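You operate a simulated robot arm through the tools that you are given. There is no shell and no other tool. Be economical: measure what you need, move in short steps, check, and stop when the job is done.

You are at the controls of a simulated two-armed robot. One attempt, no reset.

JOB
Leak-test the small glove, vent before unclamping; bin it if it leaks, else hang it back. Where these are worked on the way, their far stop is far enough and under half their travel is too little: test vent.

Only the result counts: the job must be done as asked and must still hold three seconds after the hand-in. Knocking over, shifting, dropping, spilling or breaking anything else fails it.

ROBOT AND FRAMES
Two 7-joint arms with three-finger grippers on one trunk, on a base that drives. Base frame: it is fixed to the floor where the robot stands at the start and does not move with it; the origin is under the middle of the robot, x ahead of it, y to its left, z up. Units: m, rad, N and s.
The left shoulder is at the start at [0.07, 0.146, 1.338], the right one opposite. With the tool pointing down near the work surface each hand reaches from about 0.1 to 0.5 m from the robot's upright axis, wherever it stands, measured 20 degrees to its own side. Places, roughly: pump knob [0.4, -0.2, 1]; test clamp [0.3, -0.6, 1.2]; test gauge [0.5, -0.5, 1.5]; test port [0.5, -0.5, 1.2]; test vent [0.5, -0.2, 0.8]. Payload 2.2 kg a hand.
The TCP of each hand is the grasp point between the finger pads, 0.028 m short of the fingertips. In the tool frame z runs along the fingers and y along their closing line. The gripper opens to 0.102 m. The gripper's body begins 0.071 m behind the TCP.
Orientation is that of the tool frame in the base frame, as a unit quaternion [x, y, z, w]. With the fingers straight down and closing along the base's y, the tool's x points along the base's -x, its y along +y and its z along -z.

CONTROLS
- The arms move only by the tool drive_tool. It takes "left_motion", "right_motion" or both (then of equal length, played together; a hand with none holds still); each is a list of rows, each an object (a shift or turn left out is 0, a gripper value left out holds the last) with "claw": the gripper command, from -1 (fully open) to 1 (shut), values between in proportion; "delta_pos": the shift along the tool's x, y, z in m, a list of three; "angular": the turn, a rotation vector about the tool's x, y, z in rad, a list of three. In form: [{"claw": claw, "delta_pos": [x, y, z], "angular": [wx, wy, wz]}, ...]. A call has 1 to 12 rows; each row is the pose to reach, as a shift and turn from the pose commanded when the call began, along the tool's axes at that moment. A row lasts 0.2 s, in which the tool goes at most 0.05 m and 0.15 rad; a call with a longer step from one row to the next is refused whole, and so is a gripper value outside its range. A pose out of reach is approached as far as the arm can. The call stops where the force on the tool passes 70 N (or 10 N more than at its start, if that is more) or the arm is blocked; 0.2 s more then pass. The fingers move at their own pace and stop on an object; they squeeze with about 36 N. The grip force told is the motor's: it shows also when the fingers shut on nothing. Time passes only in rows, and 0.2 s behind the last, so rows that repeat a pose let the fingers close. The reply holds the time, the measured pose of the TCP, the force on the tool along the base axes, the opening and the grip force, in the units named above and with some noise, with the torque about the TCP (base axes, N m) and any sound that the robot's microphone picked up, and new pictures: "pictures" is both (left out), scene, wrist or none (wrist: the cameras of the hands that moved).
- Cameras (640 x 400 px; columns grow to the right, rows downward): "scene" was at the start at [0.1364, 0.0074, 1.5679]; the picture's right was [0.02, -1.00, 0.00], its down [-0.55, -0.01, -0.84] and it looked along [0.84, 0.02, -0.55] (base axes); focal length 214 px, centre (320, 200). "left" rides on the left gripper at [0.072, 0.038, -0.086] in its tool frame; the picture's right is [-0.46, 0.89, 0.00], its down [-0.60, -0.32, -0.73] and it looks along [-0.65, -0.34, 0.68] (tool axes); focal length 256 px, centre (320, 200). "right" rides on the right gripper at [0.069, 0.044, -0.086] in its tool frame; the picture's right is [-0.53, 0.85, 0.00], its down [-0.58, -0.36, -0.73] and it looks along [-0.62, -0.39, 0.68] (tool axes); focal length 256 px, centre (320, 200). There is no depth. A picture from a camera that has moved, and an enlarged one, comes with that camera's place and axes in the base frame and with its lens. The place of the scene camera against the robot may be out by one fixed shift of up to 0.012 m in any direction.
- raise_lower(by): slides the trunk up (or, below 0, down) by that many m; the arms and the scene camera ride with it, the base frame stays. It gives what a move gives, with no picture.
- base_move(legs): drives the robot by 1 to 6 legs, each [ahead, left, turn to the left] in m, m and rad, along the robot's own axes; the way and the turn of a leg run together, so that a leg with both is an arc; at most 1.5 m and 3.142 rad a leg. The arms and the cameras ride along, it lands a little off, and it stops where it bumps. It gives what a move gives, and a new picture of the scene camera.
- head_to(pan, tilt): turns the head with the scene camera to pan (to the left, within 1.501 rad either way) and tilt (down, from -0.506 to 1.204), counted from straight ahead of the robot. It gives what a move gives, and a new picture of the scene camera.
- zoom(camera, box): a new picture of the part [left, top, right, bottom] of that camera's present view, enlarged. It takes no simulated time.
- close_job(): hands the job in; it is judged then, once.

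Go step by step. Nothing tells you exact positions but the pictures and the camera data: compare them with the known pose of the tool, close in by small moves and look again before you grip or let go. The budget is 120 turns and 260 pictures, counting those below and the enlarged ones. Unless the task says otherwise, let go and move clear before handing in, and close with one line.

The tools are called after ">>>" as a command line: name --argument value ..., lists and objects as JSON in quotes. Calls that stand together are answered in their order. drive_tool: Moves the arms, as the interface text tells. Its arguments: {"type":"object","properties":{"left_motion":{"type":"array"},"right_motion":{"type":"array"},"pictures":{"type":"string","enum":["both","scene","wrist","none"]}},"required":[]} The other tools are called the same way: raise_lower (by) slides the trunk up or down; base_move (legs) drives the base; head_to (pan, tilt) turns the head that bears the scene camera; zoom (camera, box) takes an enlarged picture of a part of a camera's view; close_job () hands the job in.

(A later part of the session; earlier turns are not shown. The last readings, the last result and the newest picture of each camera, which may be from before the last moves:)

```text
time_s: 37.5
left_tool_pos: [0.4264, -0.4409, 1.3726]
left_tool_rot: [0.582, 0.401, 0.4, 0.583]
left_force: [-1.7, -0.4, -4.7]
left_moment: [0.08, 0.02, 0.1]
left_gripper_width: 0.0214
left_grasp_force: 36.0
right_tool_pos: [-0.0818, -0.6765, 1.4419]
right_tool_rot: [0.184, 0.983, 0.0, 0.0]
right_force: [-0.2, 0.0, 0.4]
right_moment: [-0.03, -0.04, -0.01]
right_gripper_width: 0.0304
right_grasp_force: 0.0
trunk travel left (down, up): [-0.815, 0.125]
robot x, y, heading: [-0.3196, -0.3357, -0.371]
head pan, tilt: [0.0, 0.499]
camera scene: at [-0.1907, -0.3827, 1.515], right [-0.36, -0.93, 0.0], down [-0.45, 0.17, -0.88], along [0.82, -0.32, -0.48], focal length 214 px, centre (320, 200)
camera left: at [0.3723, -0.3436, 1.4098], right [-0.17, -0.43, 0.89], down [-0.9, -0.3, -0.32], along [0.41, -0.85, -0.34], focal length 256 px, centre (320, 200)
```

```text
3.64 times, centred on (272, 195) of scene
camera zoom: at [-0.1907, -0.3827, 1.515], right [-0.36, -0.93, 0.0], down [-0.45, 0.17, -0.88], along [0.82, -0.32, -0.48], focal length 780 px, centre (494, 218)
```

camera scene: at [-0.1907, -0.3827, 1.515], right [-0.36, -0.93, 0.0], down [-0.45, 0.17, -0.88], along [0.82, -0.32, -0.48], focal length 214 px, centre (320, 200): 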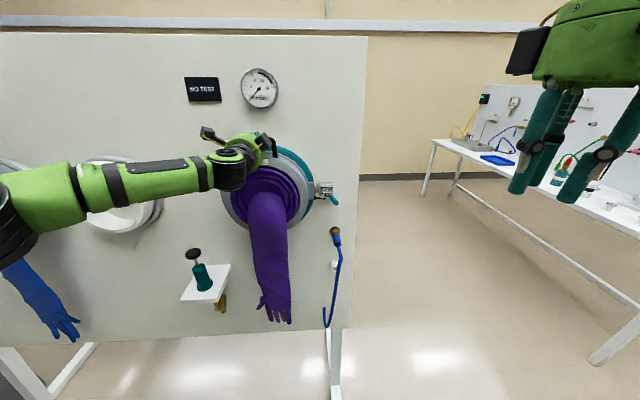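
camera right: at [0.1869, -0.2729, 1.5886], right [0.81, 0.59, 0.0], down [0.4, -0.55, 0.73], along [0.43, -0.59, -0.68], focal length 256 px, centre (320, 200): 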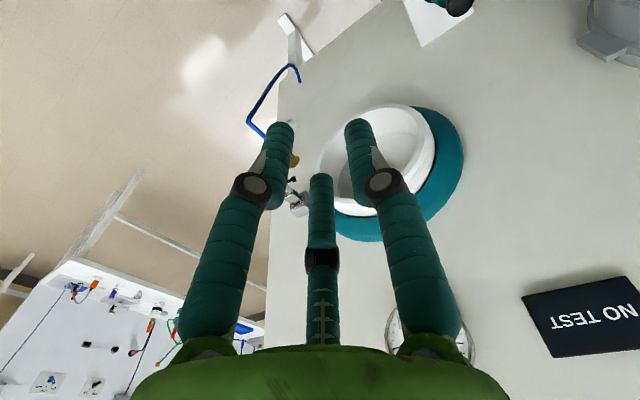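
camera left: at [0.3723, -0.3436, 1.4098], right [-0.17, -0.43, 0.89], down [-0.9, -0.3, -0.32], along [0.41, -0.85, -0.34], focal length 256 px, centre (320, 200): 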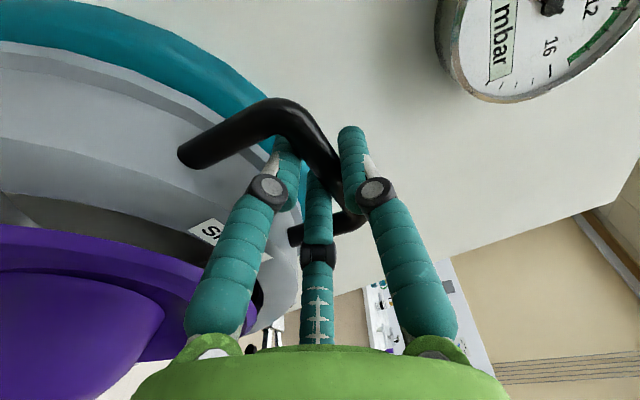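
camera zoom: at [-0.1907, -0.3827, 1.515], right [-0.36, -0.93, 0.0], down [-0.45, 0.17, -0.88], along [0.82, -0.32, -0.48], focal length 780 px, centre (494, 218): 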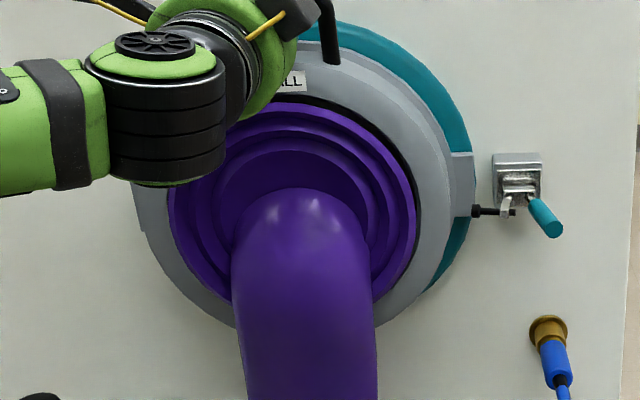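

Now at f=0.557 with little resistance. Push on in tiny steps until it's stiff (flush).

>>> drive_tool --left_motion '[{"claw": 1, "delta_pos": [0, 0, 0.005]}, {"claw": 1, "delta_pos": [0, 0, 0.01]}, {"claw": 1, "delta_pos": [0, 0, 0.015]}, {"claw": 1, "delta_pos": [0, 0, 0.02]}, {"claw": 1, "delta_pos": [0, 0, 0.02]}]' --pictures "both"

>>> zoom --camera "scene" --box '[200, 140, 344, 250]'

>>> zoom --camera "left" --box '[0, 0, 320, 200]'

```text
time_s: 38.8
left_tool_pos: [0.4392, -0.4463, 1.3733]
left_tool_rot: [0.582, 0.401, 0.399, 0.584]
left_force: [-20.6, 9.4, -14.2]
left_moment: [0.19, 0.05, 0.19]
left_gripper_width: 0.0213
left_grasp_force: 36.1
right_tool_pos: [-0.0874, -0.6722, 1.4443]
right_tool_rot: [0.185, 0.983, 0.0, 0.002]
right_force: [-0.4, 0.2, -0.3]
right_moment: [-0.01, 0.0, -0.01]
right_gripper_width: 0.0306
right_grasp_force: 0.0
trunk travel left (down, up): [-0.815, 0.125]
robot x, y, heading: [-0.3221, -0.3398, -0.372]
head pan, tilt: [0.0, 0.499]
camera scene: at [-0.1971, -0.379, 1.5156], right [-0.36, -0.93, 0.0], down [-0.44, 0.17, -0.88], along [0.82, -0.32, -0.47], focal length 214 px, centre (320, 200)
camera left: at [0.3856, -0.3486, 1.4115], right [-0.17, -0.43, 0.89], down [-0.9, -0.3, -0.32], along [0.4, -0.85, -0.34], focal length 256 px, centre (320, 200)
```

scene: 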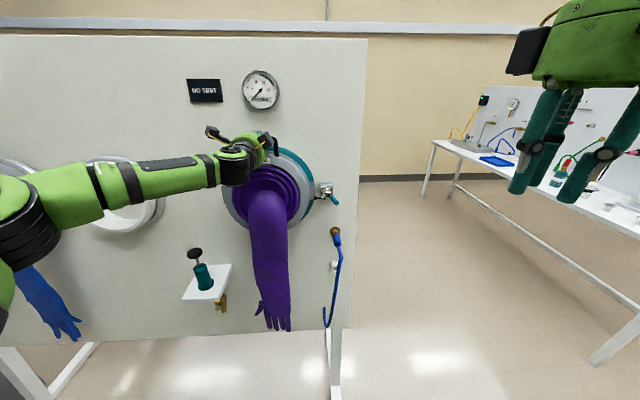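
left: 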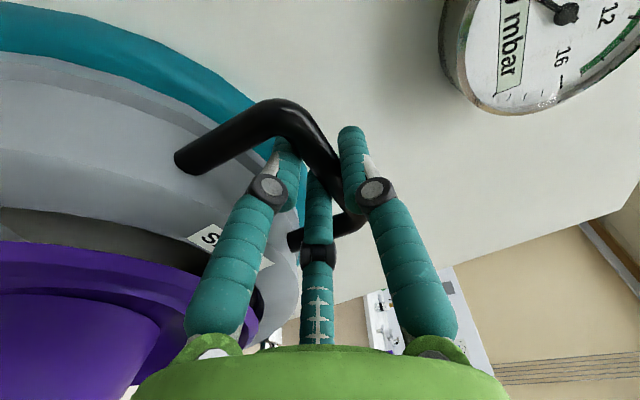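

```text
3.64 times, centred on (272, 195) of scene
camera zoom: at [-0.1971, -0.379, 1.5156], right [-0.36, -0.93, 0.0], down [-0.44, 0.17, -0.88], along [0.82, -0.32, -0.47], focal length 780 px, centre (494, 218)
```

zoom: 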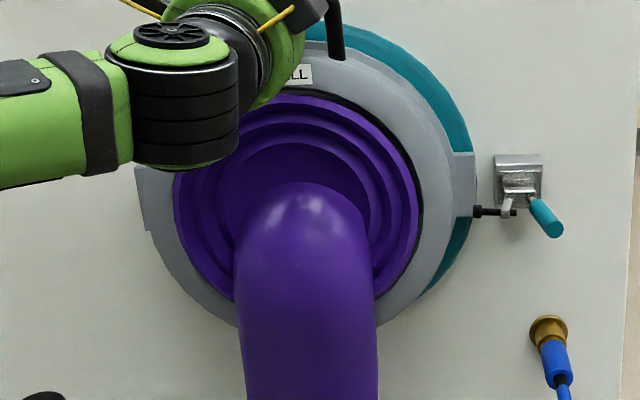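

```text
2.00 times, centred on (160, 100) of left
camera zoom: at [0.3856, -0.3486, 1.4115], right [-0.17, -0.43, 0.89], down [-0.9, -0.3, -0.32], along [0.4, -0.85, -0.34], focal length 512 px, centre (640, 400)
```

zoom: 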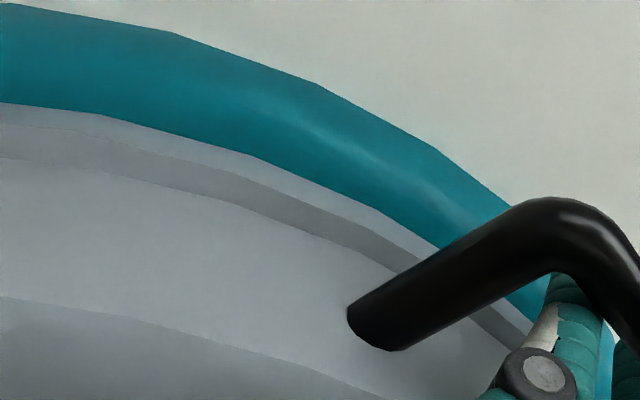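

Now it's stiff: 22 N along the normal — seated flush. Next the clamp: lever points out toward the robot; bring the right hand near for a close look.

>>> drive_tool --right_motion '[{"claw": 1, "delta_pos": [-0.04, 0.02, 0.0]}, {"claw": 1, "delta_pos": [-0.08, 0.04, 0.0]}, {"claw": 1, "delta_pos": [-0.12, 0.06, 0.01]}, {"claw": 1, "delta_pos": [-0.16, 0.08, 0.02]}, {"claw": 1, "delta_pos": [-0.19, 0.09, 0.03]}, {"claw": 1, "delta_pos": [-0.19, 0.09, 0.03]}]' --pictures "both"

>>> zoom --camera "scene" --box '[296, 170, 360, 210]'

```text
time_s: 40.1
left_tool_pos: [0.4403, -0.447, 1.3766]
left_tool_rot: [0.58, 0.4, 0.4, 0.586]
left_force: [-17.4, 7.1, -11.2]
left_moment: [0.25, 0.02, -0.62]
left_gripper_width: 0.0213
left_grasp_force: 36.1
right_tool_pos: [0.1208, -0.66, 1.4078]
right_tool_rot: [0.185, 0.983, 0.0, 0.002]
right_force: [0.2, 0.0, -0.2]
right_moment: [0.03, 0.0, 0.02]
right_gripper_width: 0.002
right_grasp_force: 31.6
right hand out of reach, approached as far as the arm can: row 5, 6
trunk travel left (down, up): [-0.815, 0.125]
robot x, y, heading: [-0.3189, -0.3335, -0.369]
head pan, tilt: [0.0, 0.499]
camera scene: at [-0.1959, -0.3803, 1.5156], right [-0.36, -0.93, 0.0], down [-0.44, 0.17, -0.88], along [0.82, -0.32, -0.48], focal length 214 px, centre (320, 200)
camera right: at [0.0698, -0.5939, 1.4943], right [0.8, 0.59, 0.0], down [0.4, -0.55, 0.73], along [0.44, -0.59, -0.68], focal length 256 px, centre (320, 200)
```

scene: 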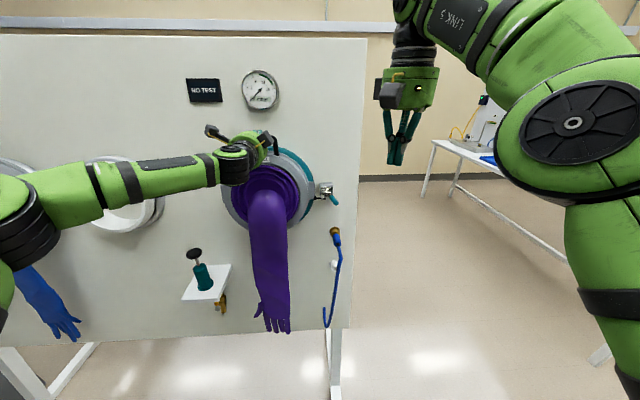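
right: 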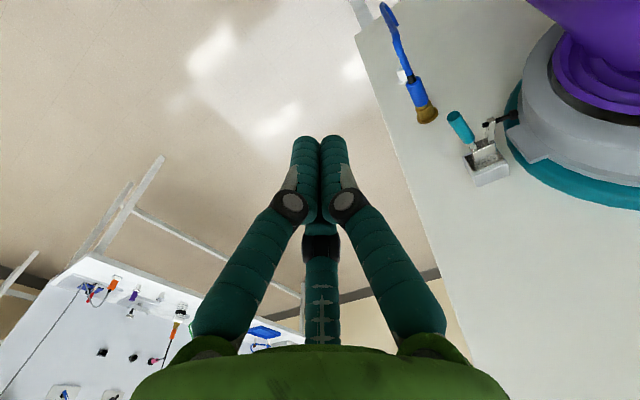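

```text
10.00 times, centred on (328, 190) of scene
camera zoom: at [-0.1959, -0.3803, 1.5156], right [-0.36, -0.93, 0.0], down [-0.44, 0.17, -0.88], along [0.82, -0.32, -0.48], focal length 2145 px, centre (240, 300)
```

zoom: 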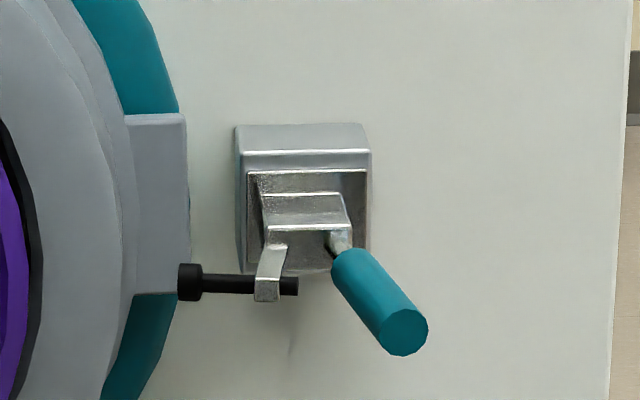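

Zooming the right-hand camera on the clamp from above.

>>> zoom --camera "right" --box '[400, 70, 560, 200]'

```text
3.08 times, centred on (480, 135) of right
camera zoom: at [0.0698, -0.5939, 1.4943], right [0.8, 0.59, 0.0], down [0.4, -0.55, 0.73], along [0.44, -0.59, -0.68], focal length 788 px, centre (-172, 400)
```

zoom: 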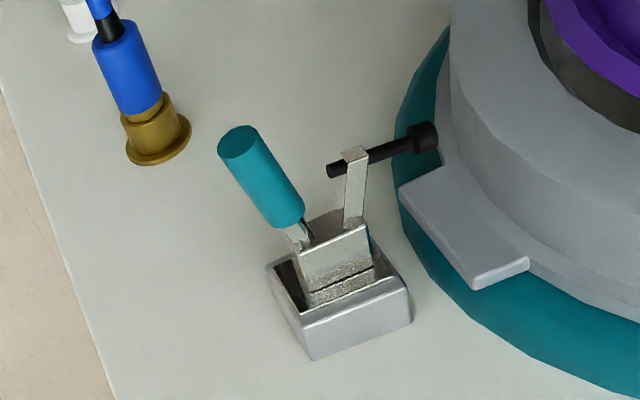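

The clamp is clear: pushing the teal lever (tip ≈ f 0.51, l −0.475, z 1.20) to the right swings the spindle foot onto the tab. I'll reorient the right hand to point forward with vertical closing, to grip the lever from above/below.

>>> drive_tool --right_motion '[{"claw": -0.2, "angular": [0.0855, -0.0855, -0.0855], "delta_pos": [0.01, -0.005, 0.005]}, {"angular": [0.171, -0.171, -0.171], "delta_pos": [0.02, -0.01, 0.01]}, {"angular": [0.2565, -0.2565, -0.2565], "delta_pos": [0.03, -0.015, 0.015]}, {"angular": [0.342, -0.342, -0.342], "delta_pos": [0.03, -0.02, 0.02]}, {"angular": [0.4275, -0.4275, -0.4275], "delta_pos": [0.03, -0.02, 0.03]}, {"angular": [0.513, -0.513, -0.513], "delta_pos": [0.03, -0.02, 0.04]}, {"angular": [0.5985, -0.5985, -0.5985], "delta_pos": [0.03, -0.02, 0.05]}, {"angular": [0.684, -0.684, -0.684], "delta_pos": [0.03, -0.02, 0.06]}, {"angular": [0.7695, -0.7695, -0.7695], "delta_pos": [0.03, -0.02, 0.07]}, {"angular": [0.855, -0.855, -0.855], "delta_pos": [0.03, -0.02, 0.08]}, {"angular": [0.9405, -0.9405, -0.9405], "delta_pos": [0.03, -0.02, 0.09]}, {"angular": [1.026, -1.026, -1.026], "delta_pos": [0.03, -0.02, 0.1]}]' --pictures "both"

```text
time_s: 42.8
left_tool_pos: [0.441, -0.4483, 1.3764]
left_tool_rot: [0.58, 0.4, 0.4, 0.586]
left_force: [-10.8, 4.7, -0.3]
left_moment: [0.08, -0.08, 0.04]
left_gripper_width: 0.0212
left_grasp_force: 36.7
right_tool_pos: [0.0831, -0.6655, 1.3079]
right_tool_rot: [-0.323, 0.702, -0.524, 0.358]
right_force: [-0.6, 0.1, -0.2]
right_moment: [-0.04, 0.0, 0.02]
right_gripper_width: 0.0614
right_grasp_force: 0.1
trunk travel left (down, up): [-0.815, 0.125]
robot x, y, heading: [-0.3208, -0.3397, -0.368]
head pan, tilt: [0.0, 0.499]
camera scene: at [-0.1958, -0.3809, 1.5156], right [-0.36, -0.93, 0.0], down [-0.44, 0.17, -0.88], along [0.82, -0.32, -0.48], focal length 214 px, centre (320, 200)
camera right: at [-0.0309, -0.6695, 1.2719], right [0.22, 0.65, -0.73], down [-0.28, 0.76, 0.59], along [0.93, 0.08, 0.35], focal length 256 px, centre (320, 200)
```

scene: 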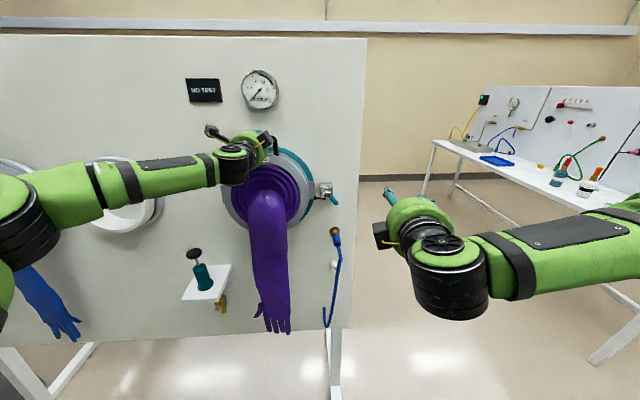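
right: 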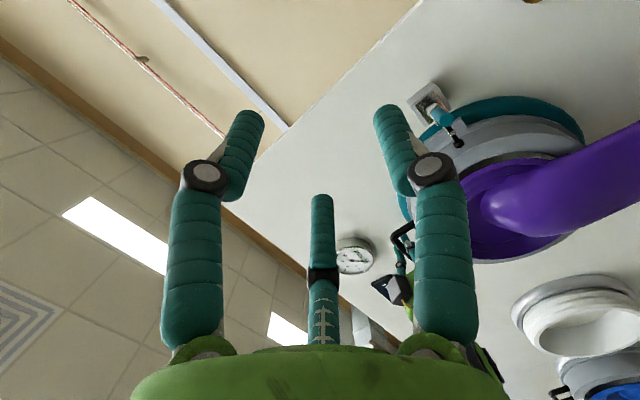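

Now finish the reorientation (horizontal, pointing forward-left) while approaching to ~9 cm from the lever.

>>> drive_tool --right_motion '[{"claw": 0.0, "angular": [0.0201, -0.1304, -0.0391], "delta_pos": [-0.0124, 0.0161, 0.023]}, {"claw": 0.0, "angular": [0.0402, -0.2608, -0.0782], "delta_pos": [-0.0248, 0.0322, 0.0461]}, {"claw": 0.0, "angular": [0.0603, -0.3912, -0.1173], "delta_pos": [-0.0372, 0.0482, 0.0691]}, {"claw": 0.0, "angular": [0.0805, -0.5217, -0.1564], "delta_pos": [-0.0496, 0.0643, 0.0922]}, {"claw": 0.0, "angular": [0.1006, -0.6521, -0.1955], "delta_pos": [-0.062, 0.0804, 0.1152]}, {"claw": 0.0, "angular": [0.1207, -0.7825, -0.2346], "delta_pos": [-0.0744, 0.0965, 0.1383]}, {"claw": 0.0, "angular": [0.1207, -0.7825, -0.2346], "delta_pos": [-0.0744, 0.0965, 0.1383]}]' --pictures "both"

```text
time_s: 44.4
left_tool_pos: [0.4417, -0.447, 1.3755]
left_tool_rot: [0.581, 0.401, 0.399, 0.585]
left_force: [-10.4, 8.2, -1.5]
left_moment: [-0.12, -0.09, -0.89]
left_gripper_width: 0.0213
left_grasp_force: 35.8
right_tool_pos: [0.2057, -0.7092, 1.3382]
right_tool_rot: [0.564, -0.48, 0.404, -0.536]
right_force: [-1.2, -0.1, -0.1]
right_moment: [-0.01, -0.05, 0.05]
right_gripper_width: 0.0511
right_grasp_force: 0.0
right hand out of reach, approached as far as the arm can: row 2, 3, 4, 5, 6, 7
trunk travel left (down, up): [-0.815, 0.125]
robot x, y, heading: [-0.3217, -0.3384, -0.37]
head pan, tilt: [0.0, 0.499]
camera scene: at [-0.1959, -0.3809, 1.5155], right [-0.36, -0.93, 0.0], down [-0.44, 0.17, -0.88], along [0.82, -0.32, -0.48], focal length 214 px, centre (320, 200)
camera right: at [0.1297, -0.7932, 1.2997], right [-0.21, 0.55, -0.81], down [-0.79, 0.39, 0.47], along [0.58, 0.74, 0.36], focal length 256 px, centre (320, 200)
```

scene: 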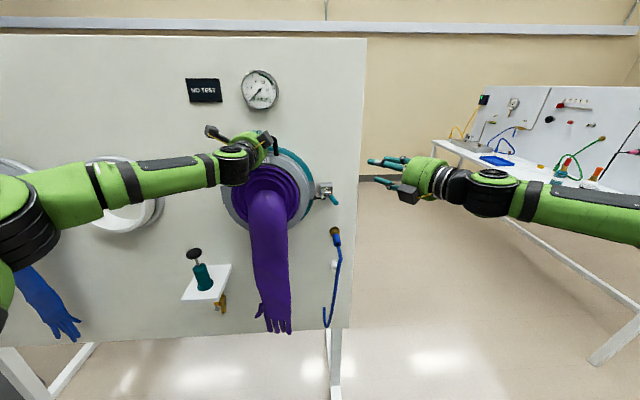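
right: 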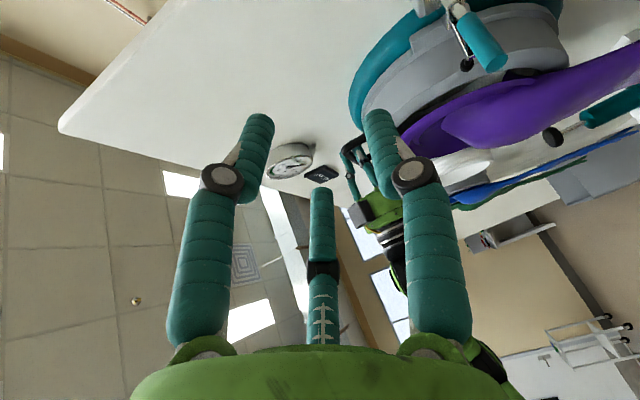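

The arm won't go lower with a level tool. Pitching the tool ~40° downward should let the TCP get down to the lever.

>>> drive_tool --right_motion '[{"claw": 0.0, "angular": [-0.14, 0, 0], "delta_pos": [0, 0.005, 0.0]}, {"claw": 0.0, "angular": [-0.28, 0, 0], "delta_pos": [0, 0.015, 0.0]}, {"claw": 0.0, "angular": [-0.42, 0, 0], "delta_pos": [-0.01, 0.03, 0.02]}, {"claw": 0.0, "angular": [-0.56, 0, 0], "delta_pos": [-0.02, 0.05, 0.04]}, {"claw": 0.0, "angular": [-0.7, 0, 0], "delta_pos": [-0.035, 0.07, 0.06]}, {"claw": 0.0, "angular": [-0.7, 0, 0], "delta_pos": [-0.047, 0.083, 0.0741]}, {"claw": 0.0, "angular": [-0.7, 0, 0], "delta_pos": [-0.047, 0.083, 0.0741]}]' --pictures "both"

```text
time_s: 46.0
left_tool_pos: [0.4418, -0.4461, 1.3759]
left_tool_rot: [0.581, 0.401, 0.4, 0.584]
left_force: [-9.9, 6.5, -3.9]
left_moment: [-0.05, -0.01, -0.53]
left_gripper_width: 0.0212
left_grasp_force: 36.2
right_tool_pos: [0.2678, -0.6432, 1.2431]
right_tool_rot: [0.673, -0.542, 0.266, -0.427]
right_force: [-0.4, 0.1, -0.2]
right_moment: [-0.02, -0.01, 0.0]
right_gripper_width: 0.0509
right_grasp_force: 0.2
right hand out of reach, approached as far as the arm can: row 2, 3, 4, 5, 6, 7
trunk travel left (down, up): [-0.815, 0.125]
robot x, y, heading: [-0.3164, -0.336, -0.371]
head pan, tilt: [0.0, 0.499]
camera scene: at [-0.1949, -0.3806, 1.5155], right [-0.36, -0.93, 0.0], down [-0.44, 0.17, -0.88], along [0.82, -0.32, -0.48], focal length 214 px, centre (320, 200)
camera right: at [0.1924, -0.7357, 1.2413], right [-0.57, 0.47, -0.67], down [-0.57, 0.36, 0.74], along [0.59, 0.81, 0.06], focal length 256 px, centre (320, 200)
```

scene: 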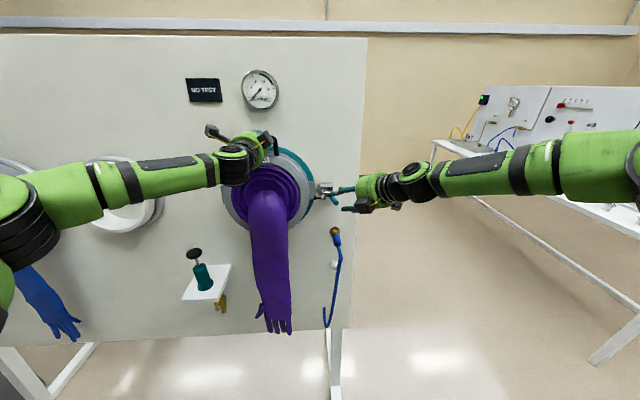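
right: 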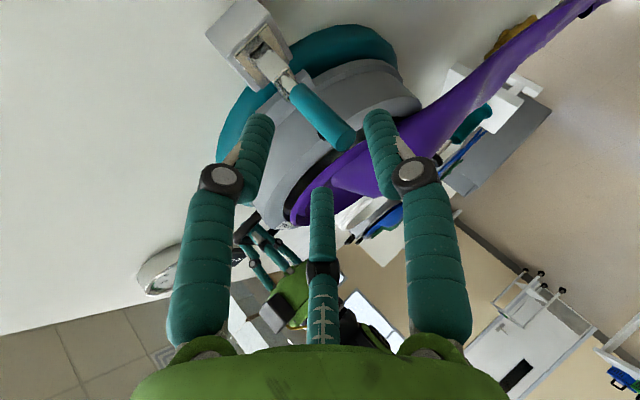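

Lever is nicely between the fingers in view: tip ≈ (f 0.497, l −0.474, z 1.212). Advance 5.4 cm along the tool, then check.

>>> drive_tool --right_motion '[{"claw": 0.0, "delta_pos": [-0.002, 0.003, 0.014]}, {"claw": 0.0, "delta_pos": [-0.004, 0.006, 0.028]}, {"claw": 0.0, "delta_pos": [-0.005, 0.008, 0.042]}, {"claw": 0.0, "delta_pos": [-0.005, 0.008, 0.054]}, {"claw": 0.0, "delta_pos": [-0.005, 0.008, 0.054]}]' --pictures "both"

>>> zoom --camera "scene" --box '[296, 160, 376, 210]'

```text
time_s: 47.1
left_tool_pos: [0.4404, -0.4472, 1.3753]
left_tool_rot: [0.581, 0.401, 0.401, 0.583]
left_force: [-10.9, 8.4, -3.6]
left_moment: [0.09, -0.01, -0.23]
left_gripper_width: 0.0214
left_grasp_force: 35.9
right_tool_pos: [0.3075, -0.6248, 1.2102]
right_tool_rot: [0.673, -0.543, 0.267, -0.426]
right_force: [-0.4, -5.1, -0.1]
right_moment: [-0.01, -0.04, -0.2]
right_gripper_width: 0.0544
right_grasp_force: 2.0
trunk travel left (down, up): [-0.815, 0.125]
robot x, y, heading: [-0.321, -0.3412, -0.373]
head pan, tilt: [0.0, 0.499]
camera scene: at [-0.1952, -0.3816, 1.5154], right [-0.36, -0.93, 0.0], down [-0.44, 0.17, -0.88], along [0.82, -0.32, -0.48], focal length 214 px, centre (320, 200)
camera right: at [0.2315, -0.7178, 1.2082], right [-0.57, 0.47, -0.67], down [-0.57, 0.36, 0.74], along [0.59, 0.8, 0.06], focal length 256 px, centre (320, 200)
```

scene: 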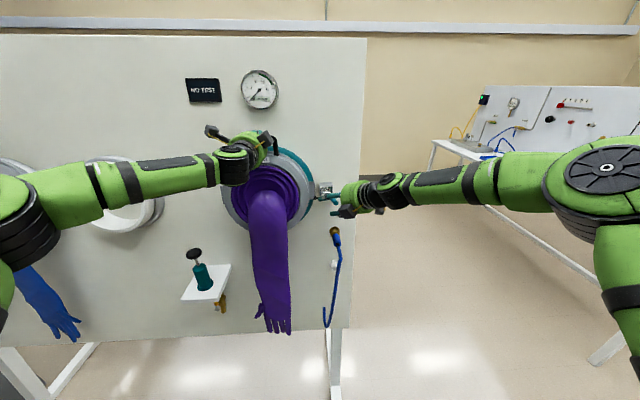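
right: 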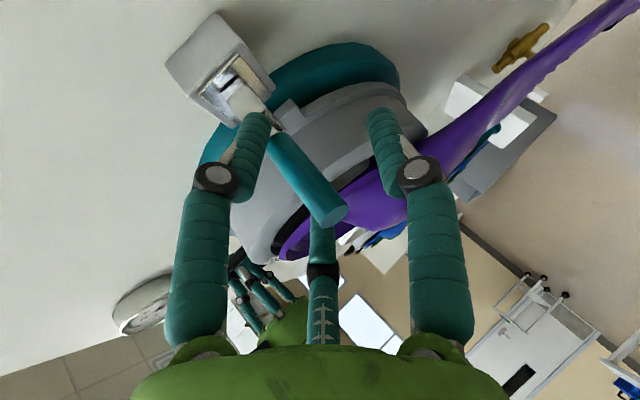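

```text
8.00 times, centred on (336, 185) of scene
camera zoom: at [-0.1952, -0.3816, 1.5154], right [-0.36, -0.93, 0.0], down [-0.44, 0.17, -0.88], along [0.82, -0.32, -0.48], focal length 1716 px, centre (192, 320)
```

zoom: 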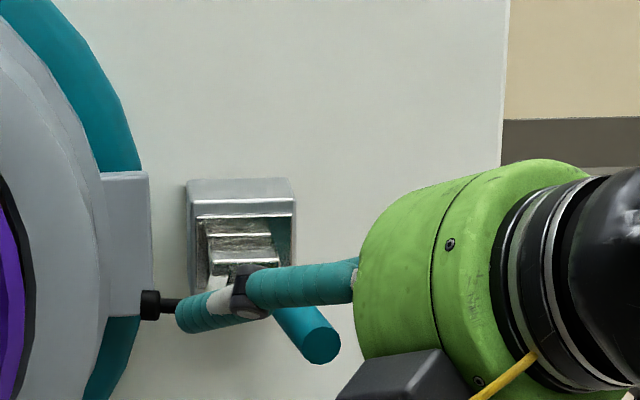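

The lever's between the fingers with a light touch. Close the grip.

>>> drive_tool --right_motion '[{"claw": 0.5, "delta_pos": [0, 0, -0.004]}, {"claw": 1, "delta_pos": [0, 0, -0.004]}, {"claw": 1, "delta_pos": [0, 0, -0.004]}, {"claw": 1, "delta_pos": [0, 0, -0.004]}]' --pictures "wrist"

>>> zoom --camera "scene" --box '[296, 160, 376, 210]'

```text
time_s: 48.1
left_tool_pos: [0.4411, -0.4516, 1.3762]
left_tool_rot: [0.582, 0.4, 0.402, 0.583]
left_force: [-13.2, 14.8, -2.7]
left_moment: [0.63, -0.23, -0.32]
left_gripper_width: 0.0214
left_grasp_force: 36.0
right_tool_pos: [0.3059, -0.6363, 1.215]
right_tool_rot: [0.667, -0.546, 0.274, -0.427]
right_force: [4.3, -26.4, 5.8]
right_moment: [-0.13, 0.42, -1.6]
right_gripper_width: 0.0261
right_grasp_force: 36.1
trunk travel left (down, up): [-0.815, 0.125]
robot x, y, heading: [-0.3177, -0.3375, -0.373]
head pan, tilt: [0.0, 0.499]
camera right: at [0.2281, -0.7273, 1.2119], right [-0.55, 0.48, -0.68], down [-0.57, 0.37, 0.73], along [0.6, 0.79, 0.07], focal length 256 px, centre (320, 200)
```

right: 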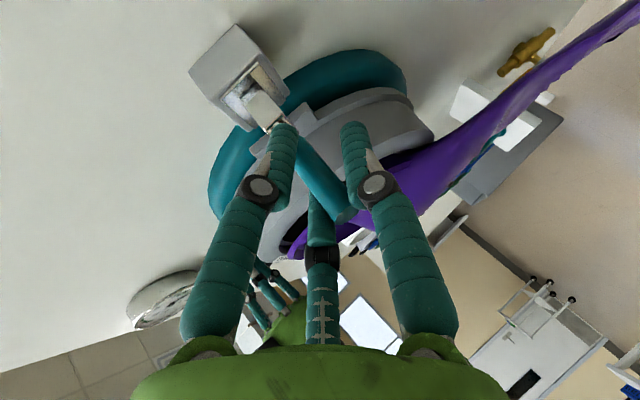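

```text
8.00 times, centred on (336, 185) of scene
camera zoom: at [-0.196, -0.3857, 1.5155], right [-0.36, -0.93, 0.0], down [-0.44, 0.18, -0.88], along [0.82, -0.32, -0.48], focal length 1716 px, centre (192, 320)
```

zoom: 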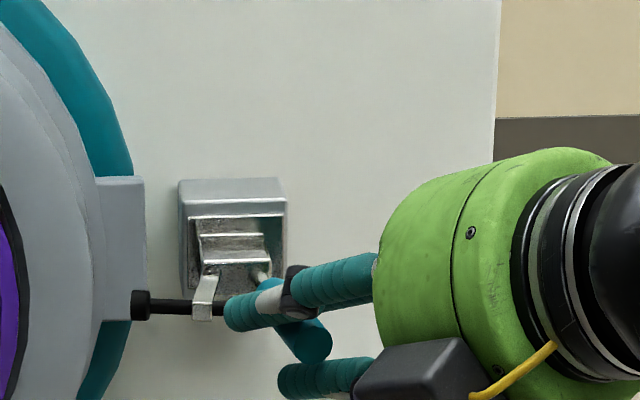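

Lever gripped. Drag it to the right along the first half of its arc and check.

>>> drive_tool --right_motion '[{"claw": 1, "delta_pos": [0.011, -0.0005, -0.0015]}, {"claw": 1, "delta_pos": [0.022, -0.001, -0.0027]}, {"claw": 1, "delta_pos": [0.035, -0.0036, -0.001]}, {"claw": 1, "delta_pos": [0.0475, -0.0063, 0.0015]}, {"claw": 1, "delta_pos": [0.0475, -0.0063, 0.0015]}]' --pictures "both"

>>> zoom --camera "scene" --box '[296, 160, 376, 210]'

```text
time_s: 49.4
left_tool_pos: [0.4313, -0.44, 1.3783]
left_tool_rot: [0.581, 0.401, 0.398, 0.586]
left_force: [-3.9, -4.9, -20.1]
left_moment: [-0.62, 0.51, -0.2]
left_gripper_width: 0.0212
left_grasp_force: 35.5
right_tool_pos: [0.31, -0.6506, 1.2146]
right_tool_rot: [0.682, -0.533, 0.255, -0.431]
right_force: [-42.6, 32.4, 11.0]
right_moment: [0.46, -0.2, 2.35]
right_gripper_width: 0.024
right_grasp_force: 45.1
trunk travel left (down, up): [-0.815, 0.125]
robot x, y, heading: [-0.3193, -0.3359, -0.368]
head pan, tilt: [0.0, 0.499]
camera scene: at [-0.2054, -0.3723, 1.5164], right [-0.36, -0.93, 0.0], down [-0.44, 0.17, -0.88], along [0.82, -0.32, -0.47], focal length 214 px, centre (320, 200)
camera right: at [0.2377, -0.7448, 1.2125], right [-0.59, 0.45, -0.67], down [-0.58, 0.34, 0.74], along [0.56, 0.82, 0.06], focal length 256 px, centre (320, 200)
```

scene: 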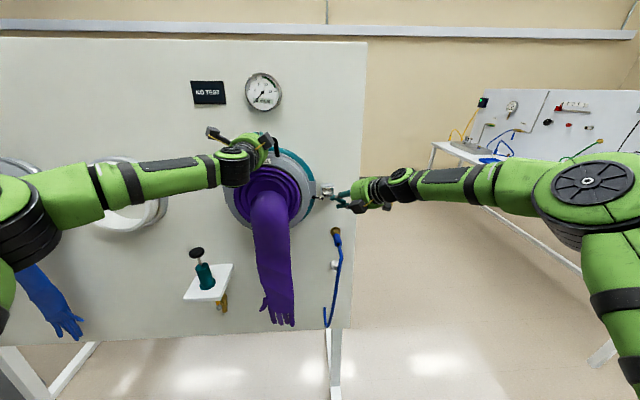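
right: 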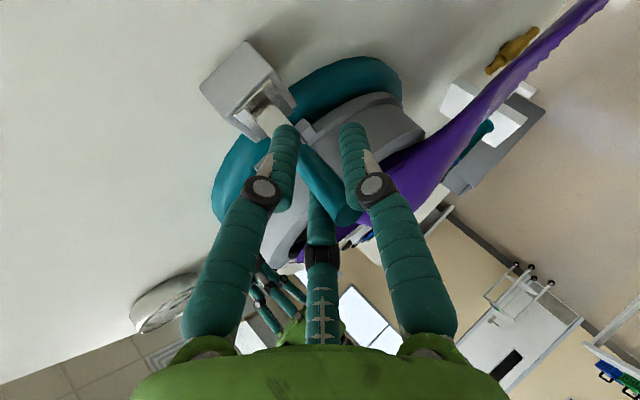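

```text
8.00 times, centred on (336, 185) of scene
camera zoom: at [-0.2054, -0.3723, 1.5164], right [-0.36, -0.93, 0.0], down [-0.44, 0.17, -0.88], along [0.82, -0.32, -0.47], focal length 1716 px, centre (192, 320)
```

zoom: 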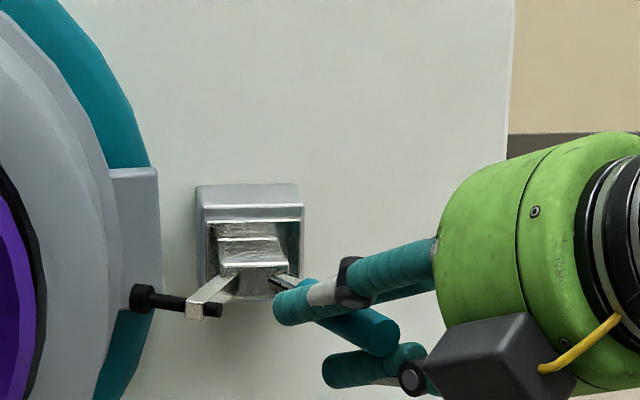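

It's closing: the lever moved ~30° and the spindle arm swings in, but I'm gripping near the lever's base (high force). Re-grip nearer the tip for leverage.

>>> drive_tool --right_motion '[{"claw": 0.0, "delta_pos": [-0.015, 0.002, -0.002]}, {"claw": 0.0, "delta_pos": [-0.015, 0.002, -0.01]}, {"claw": 0.0, "delta_pos": [-0.015, 0.002, -0.025]}, {"claw": 0.0, "delta_pos": [-0.015, 0.002, -0.025]}]' --pictures "both"

>>> zoom --camera "scene" --box '[296, 160, 376, 210]'

```text
time_s: 50.4
left_tool_pos: [0.4451, -0.4483, 1.3755]
left_tool_rot: [0.581, 0.401, 0.401, 0.584]
left_force: [0.0, 1.0, 0.8]
left_moment: [-0.17, -0.16, 0.15]
left_gripper_width: 0.0212
left_grasp_force: 35.7
right_tool_pos: [0.2972, -0.6631, 1.2223]
right_tool_rot: [0.673, -0.543, 0.266, -0.426]
right_force: [0.1, 0.4, -0.6]
right_moment: [-0.01, -0.03, -0.01]
right_gripper_width: 0.051
right_grasp_force: 0.0
trunk travel left (down, up): [-0.815, 0.125]
robot x, y, heading: [-0.3193, -0.3367, -0.377]
head pan, tilt: [0.0, 0.499]
camera scene: at [-0.1915, -0.3824, 1.5152], right [-0.36, -0.93, 0.0], down [-0.45, 0.17, -0.88], along [0.82, -0.32, -0.48], focal length 214 px, centre (320, 200)
camera right: at [0.222, -0.756, 1.2211], right [-0.57, 0.47, -0.67], down [-0.57, 0.36, 0.74], along [0.59, 0.8, 0.06], focal length 256 px, centre (320, 200)
```

scene: 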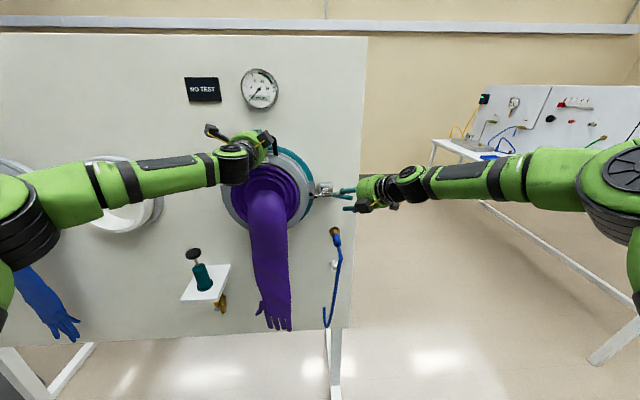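
right: 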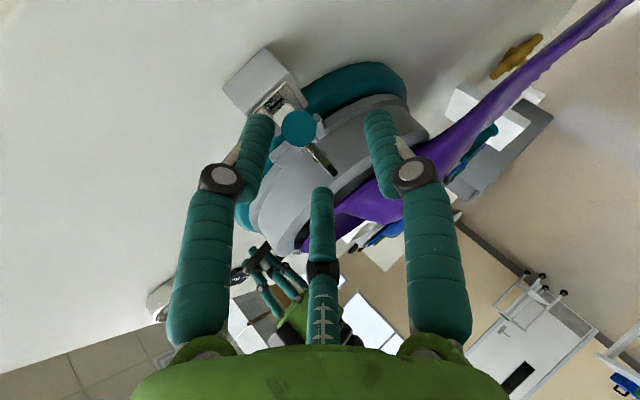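

```text
8.00 times, centred on (336, 185) of scene
camera zoom: at [-0.1915, -0.3824, 1.5152], right [-0.36, -0.93, 0.0], down [-0.45, 0.17, -0.88], along [0.82, -0.32, -0.48], focal length 1716 px, centre (192, 320)
```

zoom: 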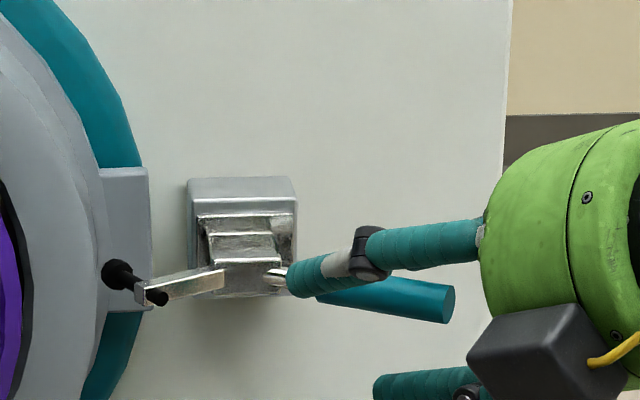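

The lever sprang further: it's now ~65° over with the foot above the tab. Re-grip near the tip and push it toward the panel to its stop.

>>> drive_tool --right_motion '[{"claw": 0.0, "delta_pos": [0.0142, 0.0012, 0.008]}, {"claw": 0.0, "delta_pos": [0.0142, 0.0012, 0.0151]}, {"claw": 1, "delta_pos": [0.0142, 0.0012, 0.0151]}, {"claw": 1, "delta_pos": [0.0142, 0.0012, 0.0151]}, {"claw": 1, "delta_pos": [0.0142, 0.0012, 0.0151]}]' --pictures "wrist"

>>> zoom --camera "scene" --box '[296, 160, 376, 210]'

```text
time_s: 51.5
left_tool_pos: [0.4409, -0.4461, 1.3746]
left_tool_rot: [0.583, 0.401, 0.398, 0.584]
left_force: [-3.4, -3.1, -9.8]
left_moment: [-0.21, 0.1, -0.28]
left_gripper_width: 0.021
left_grasp_force: 36.2
right_tool_pos: [0.3119, -0.6683, 1.2203]
right_tool_rot: [0.672, -0.54, 0.269, -0.429]
right_force: [0.5, 8.8, 21.9]
right_moment: [0.46, -0.72, 0.43]
right_gripper_width: 0.0185
right_grasp_force: 43.1
trunk travel left (down, up): [-0.815, 0.125]
robot x, y, heading: [-0.3197, -0.3384, -0.371]
head pan, tilt: [0.0, 0.499]
camera right: at [0.2366, -0.7612, 1.2182], right [-0.56, 0.47, -0.68], down [-0.58, 0.36, 0.73], along [0.59, 0.81, 0.07], focal length 256 px, centre (320, 200)
```

right: 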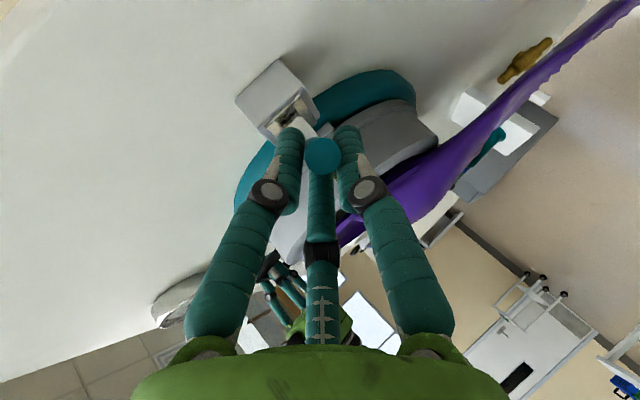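

```text
8.00 times, centred on (336, 185) of scene
camera zoom: at [-0.1952, -0.3785, 1.5157], right [-0.36, -0.93, 0.0], down [-0.44, 0.17, -0.88], along [0.82, -0.32, -0.48], focal length 1716 px, centre (192, 320)
```

zoom: 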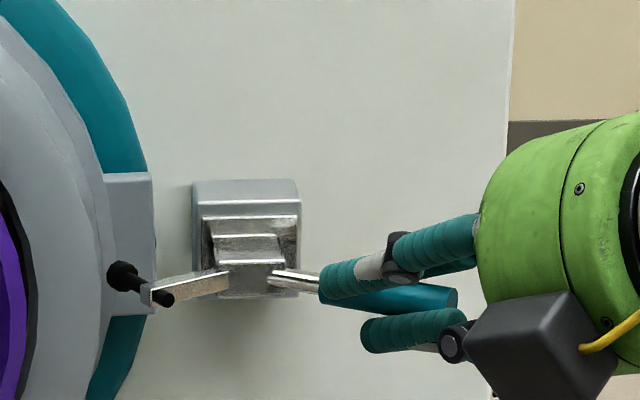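

Gripped. Push toward the panel along the arc.

>>> drive_tool --right_motion '[{"claw": 1, "delta_pos": [0.007, -0.005, 0.007]}, {"claw": 1, "delta_pos": [0.014, -0.01, 0.014]}, {"claw": 1, "delta_pos": [0.02, -0.0145, 0.021]}, {"claw": 1, "delta_pos": [0.026, -0.019, 0.028]}, {"claw": 1, "delta_pos": [0.026, -0.019, 0.028]}]' --pictures "wrist"

>>> zoom --camera "scene" --box '[296, 160, 376, 210]'

```text
time_s: 52.5
left_tool_pos: [0.4318, -0.4454, 1.3759]
left_tool_rot: [0.581, 0.402, 0.402, 0.583]
left_force: [-4.1, 4.1, 1.5]
left_moment: [0.06, 0.1, 0.03]
left_gripper_width: 0.021
left_grasp_force: 36.0
right_tool_pos: [0.3322, -0.6789, 1.223]
right_tool_rot: [0.677, -0.536, 0.262, -0.431]
right_force: [-27.2, 4.4, 9.2]
right_moment: [-0.27, 0.42, -0.2]
right_gripper_width: 0.0198
right_grasp_force: 44.6
trunk travel left (down, up): [-0.815, 0.125]
robot x, y, heading: [-0.3187, -0.3367, -0.374]
head pan, tilt: [0.0, 0.499]
stopped in row 4 (right hand): the force on the tool passed its limit at 77 N (the readings are from after the stop); the commanded pose is now the measured one
camera right: at [0.2579, -0.7738, 1.2201], right [-0.58, 0.46, -0.67], down [-0.58, 0.35, 0.74], along [0.57, 0.82, 0.07], focal length 256 px, centre (320, 200)
```

right: 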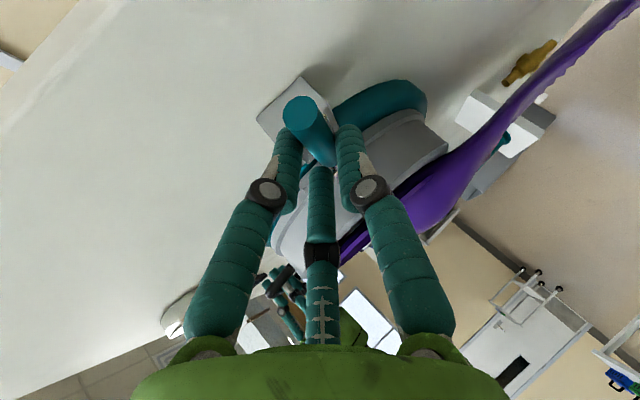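

```text
8.00 times, centred on (336, 185) of scene
camera zoom: at [-0.2064, -0.3789, 1.5167], right [-0.36, -0.93, 0.0], down [-0.44, 0.17, -0.88], along [0.82, -0.32, -0.47], focal length 1716 px, centre (192, 320)
```

zoom: 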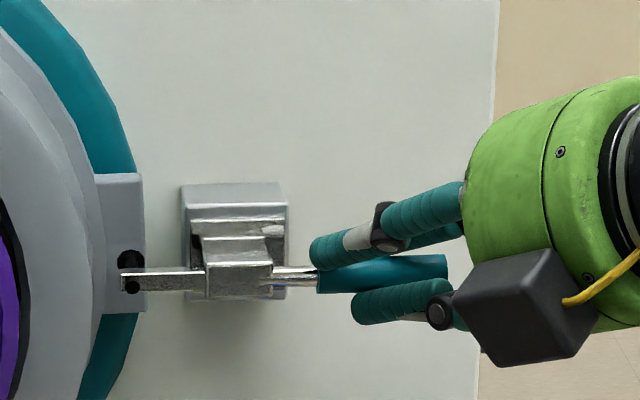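

The clamp is closed: the foot presses the tab and the lever hit its stop. Release the lever, back off, and verify.

>>> drive_tool --right_motion '[{"claw": 0.0}, {"claw": -0.2}, {"claw": -0.2, "delta_pos": [0, 0, -0.03]}, {"claw": -0.2, "delta_pos": [0, 0, -0.07]}, {"claw": -0.2, "delta_pos": [0, 0, -0.11]}, {"claw": -0.2, "delta_pos": [0, 0, -0.11]}]' --pictures "both"

>>> zoom --camera "scene" --box '[200, 130, 360, 230]'

>>> zoom --camera "right" --box '[160, 0, 480, 200]'

```text
time_s: 53.9
left_tool_pos: [0.4423, -0.45, 1.3699]
left_tool_rot: [0.585, 0.404, 0.398, 0.58]
left_force: [-3.3, 1.3, 8.7]
left_moment: [-0.06, 0.04, 0.1]
left_gripper_width: 0.0212
left_grasp_force: 35.7
right_tool_pos: [0.2661, -0.7136, 1.2505]
right_tool_rot: [0.671, -0.532, 0.264, -0.443]
right_force: [-0.8, 0.1, 0.9]
right_moment: [-0.02, -0.01, 0.01]
right_gripper_width: 0.0613
right_grasp_force: 0.1
right hand out of reach, approached as far as the arm can: row 4, 5, 6
trunk travel left (down, up): [-0.815, 0.125]
robot x, y, heading: [-0.327, -0.3356, -0.371]
head pan, tilt: [0.0, 0.499]
camera scene: at [-0.1963, -0.3835, 1.5154], right [-0.36, -0.93, 0.0], down [-0.44, 0.17, -0.88], along [0.82, -0.32, -0.48], focal length 214 px, centre (320, 200)
camera right: at [0.1929, -0.8072, 1.2441], right [-0.56, 0.47, -0.68], down [-0.6, 0.33, 0.73], along [0.57, 0.82, 0.1], focal length 256 px, centre (320, 200)
```

scene: 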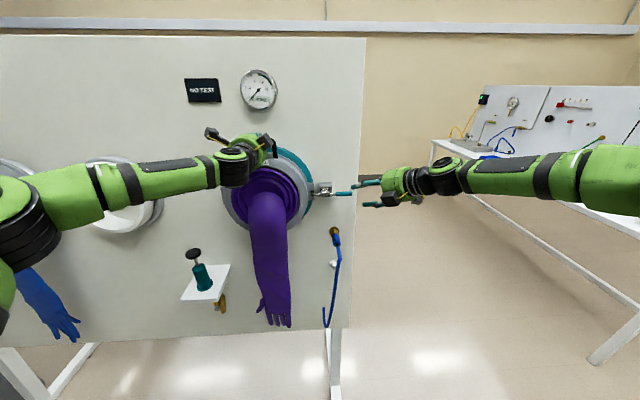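
right: 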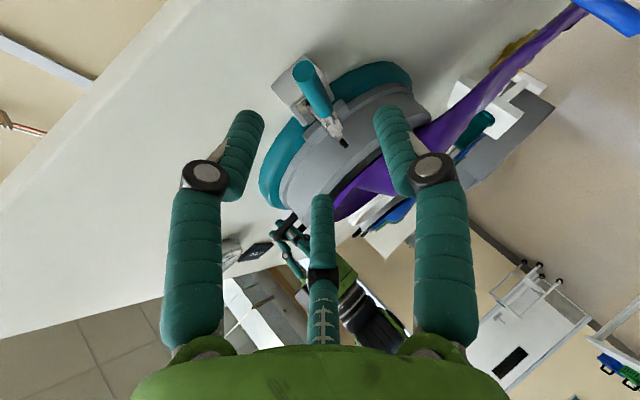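

```text
4.00 times, centred on (280, 180) of scene
camera zoom: at [-0.1963, -0.3835, 1.5154], right [-0.36, -0.93, 0.0], down [-0.44, 0.17, -0.88], along [0.82, -0.32, -0.48], focal length 858 px, centre (480, 280)
```

zoom: 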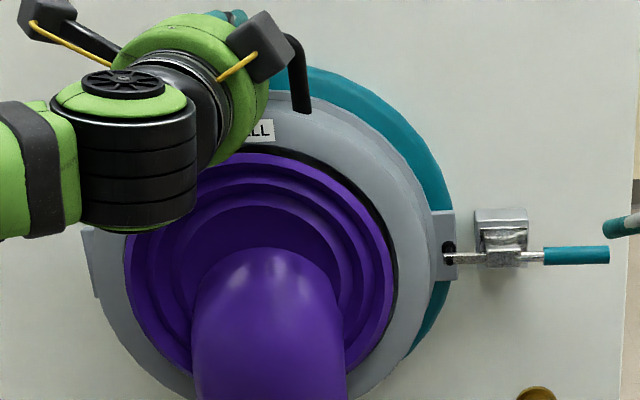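

```text
2.00 times, centred on (320, 100) of right
camera zoom: at [0.1929, -0.8072, 1.2441], right [-0.56, 0.47, -0.68], down [-0.6, 0.33, 0.73], along [0.57, 0.82, 0.1], focal length 512 px, centre (320, 400)
```

zoom: 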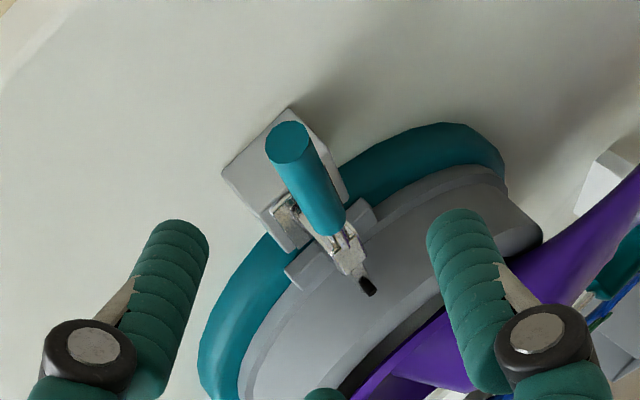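

Clamp holds closed. Now release the handle with the left hand (small opening) and retreat straight out.

>>> drive_tool --left_motion '[{"claw": 0.35}, {"claw": 0.35}, {"claw": 0.35}]' --pictures "wrist"

```text
time_s: 54.7
left_tool_pos: [0.4464, -0.452, 1.3666]
left_tool_rot: [0.586, 0.404, 0.398, 0.579]
left_force: [-0.6, -1.7, -2.1]
left_moment: [-0.07, 0.0, 0.0]
left_gripper_width: 0.0322
left_grasp_force: 0.2
right_tool_pos: [0.2699, -0.7131, 1.2482]
right_tool_rot: [0.672, -0.532, 0.263, -0.443]
right_force: [0.0, -0.3, -0.7]
right_moment: [0.0, -0.02, 0.03]
right_gripper_width: 0.0615
right_grasp_force: 0.1
trunk travel left (down, up): [-0.815, 0.125]
robot x, y, heading: [-0.3224, -0.3393, -0.374]
head pan, tilt: [0.0, 0.499]
camera left: at [0.3918, -0.3528, 1.4047], right [-0.16, -0.44, 0.89], down [-0.9, -0.3, -0.31], along [0.4, -0.85, -0.35], focal length 256 px, centre (320, 200)
```

left: 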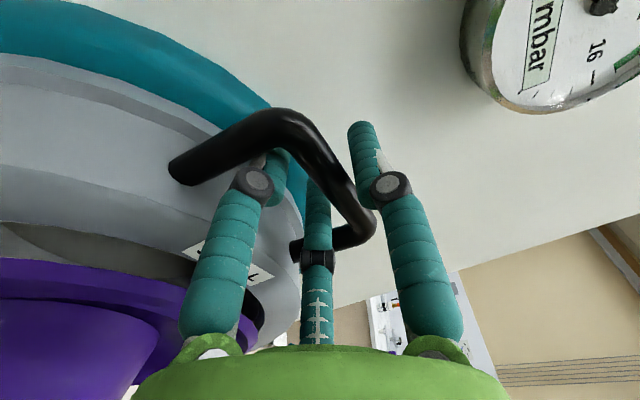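

Retreat straight out, after centring slightly.

>>> drive_tool --left_motion '[{"claw": 0.35, "delta_pos": [0, 0.004, -0.005]}, {"claw": 0.35, "delta_pos": [0, 0.005, -0.03]}, {"claw": 0.35, "delta_pos": [0, 0.005, -0.06]}, {"claw": 0.35, "delta_pos": [0, 0.02, -0.09]}, {"claw": 0.35, "delta_pos": [0, 0.05, -0.12]}, {"claw": 0.35, "delta_pos": [0, 0.07, -0.15]}]' --pictures "both"

>>> zoom --camera "scene" --box '[170, 60, 362, 180]'

```text
time_s: 56.1
left_tool_pos: [0.3031, -0.3939, 1.4411]
left_tool_rot: [0.585, 0.403, 0.399, 0.58]
left_force: [-0.3, -0.2, -0.3]
left_moment: [0.01, -0.02, 0.01]
left_gripper_width: 0.0331
left_grasp_force: 0.0
right_tool_pos: [0.2677, -0.7122, 1.2491]
right_tool_rot: [0.672, -0.532, 0.264, -0.442]
right_force: [-0.2, -0.5, 0.4]
right_moment: [0.01, 0.0, 0.01]
right_gripper_width: 0.0612
right_grasp_force: 0.1
trunk travel left (down, up): [-0.815, 0.125]
robot x, y, heading: [-0.3237, -0.3385, -0.372]
head pan, tilt: [0.0, 0.499]
camera scene: at [-0.1943, -0.3821, 1.5153], right [-0.36, -0.93, 0.0], down [-0.44, 0.17, -0.88], along [0.82, -0.32, -0.48], focal length 214 px, centre (320, 200)
camera left: at [0.25, -0.2969, 1.478], right [-0.16, -0.44, 0.89], down [-0.9, -0.3, -0.31], along [0.4, -0.85, -0.35], focal length 256 px, centre (320, 200)
```

scene: 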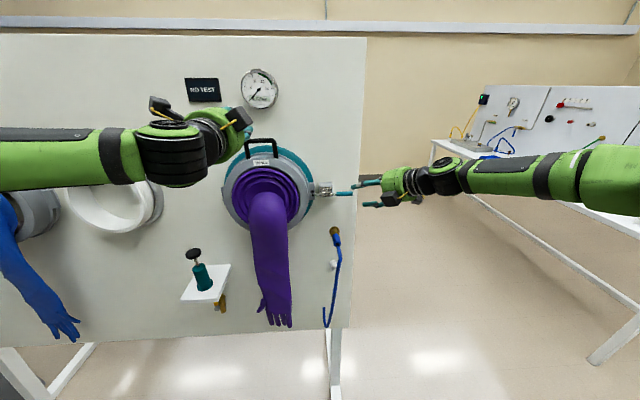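
left: 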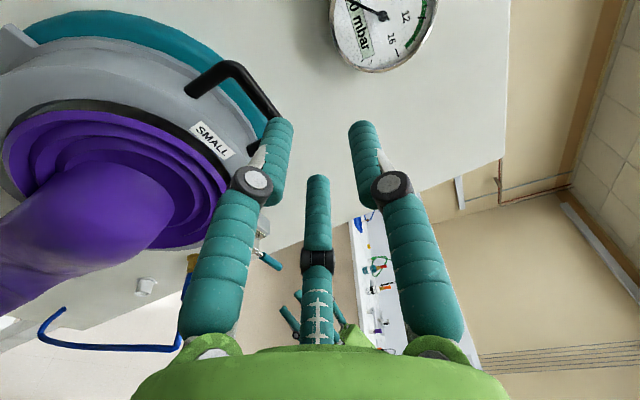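

```text
3.33 times, centred on (266, 120) of scene
camera zoom: at [-0.1943, -0.3821, 1.5153], right [-0.36, -0.93, 0.0], down [-0.44, 0.17, -0.88], along [0.82, -0.32, -0.48], focal length 715 px, centre (500, 467)
```

zoom: 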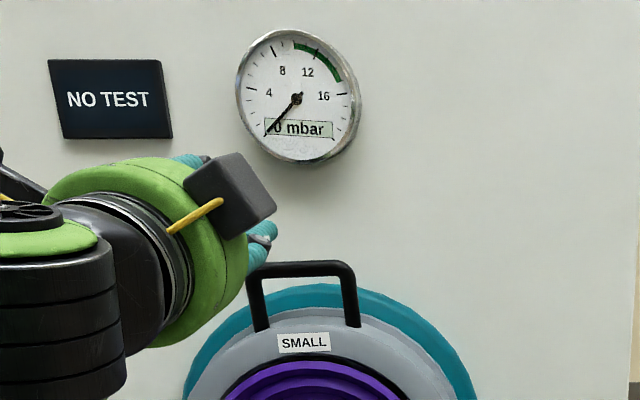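

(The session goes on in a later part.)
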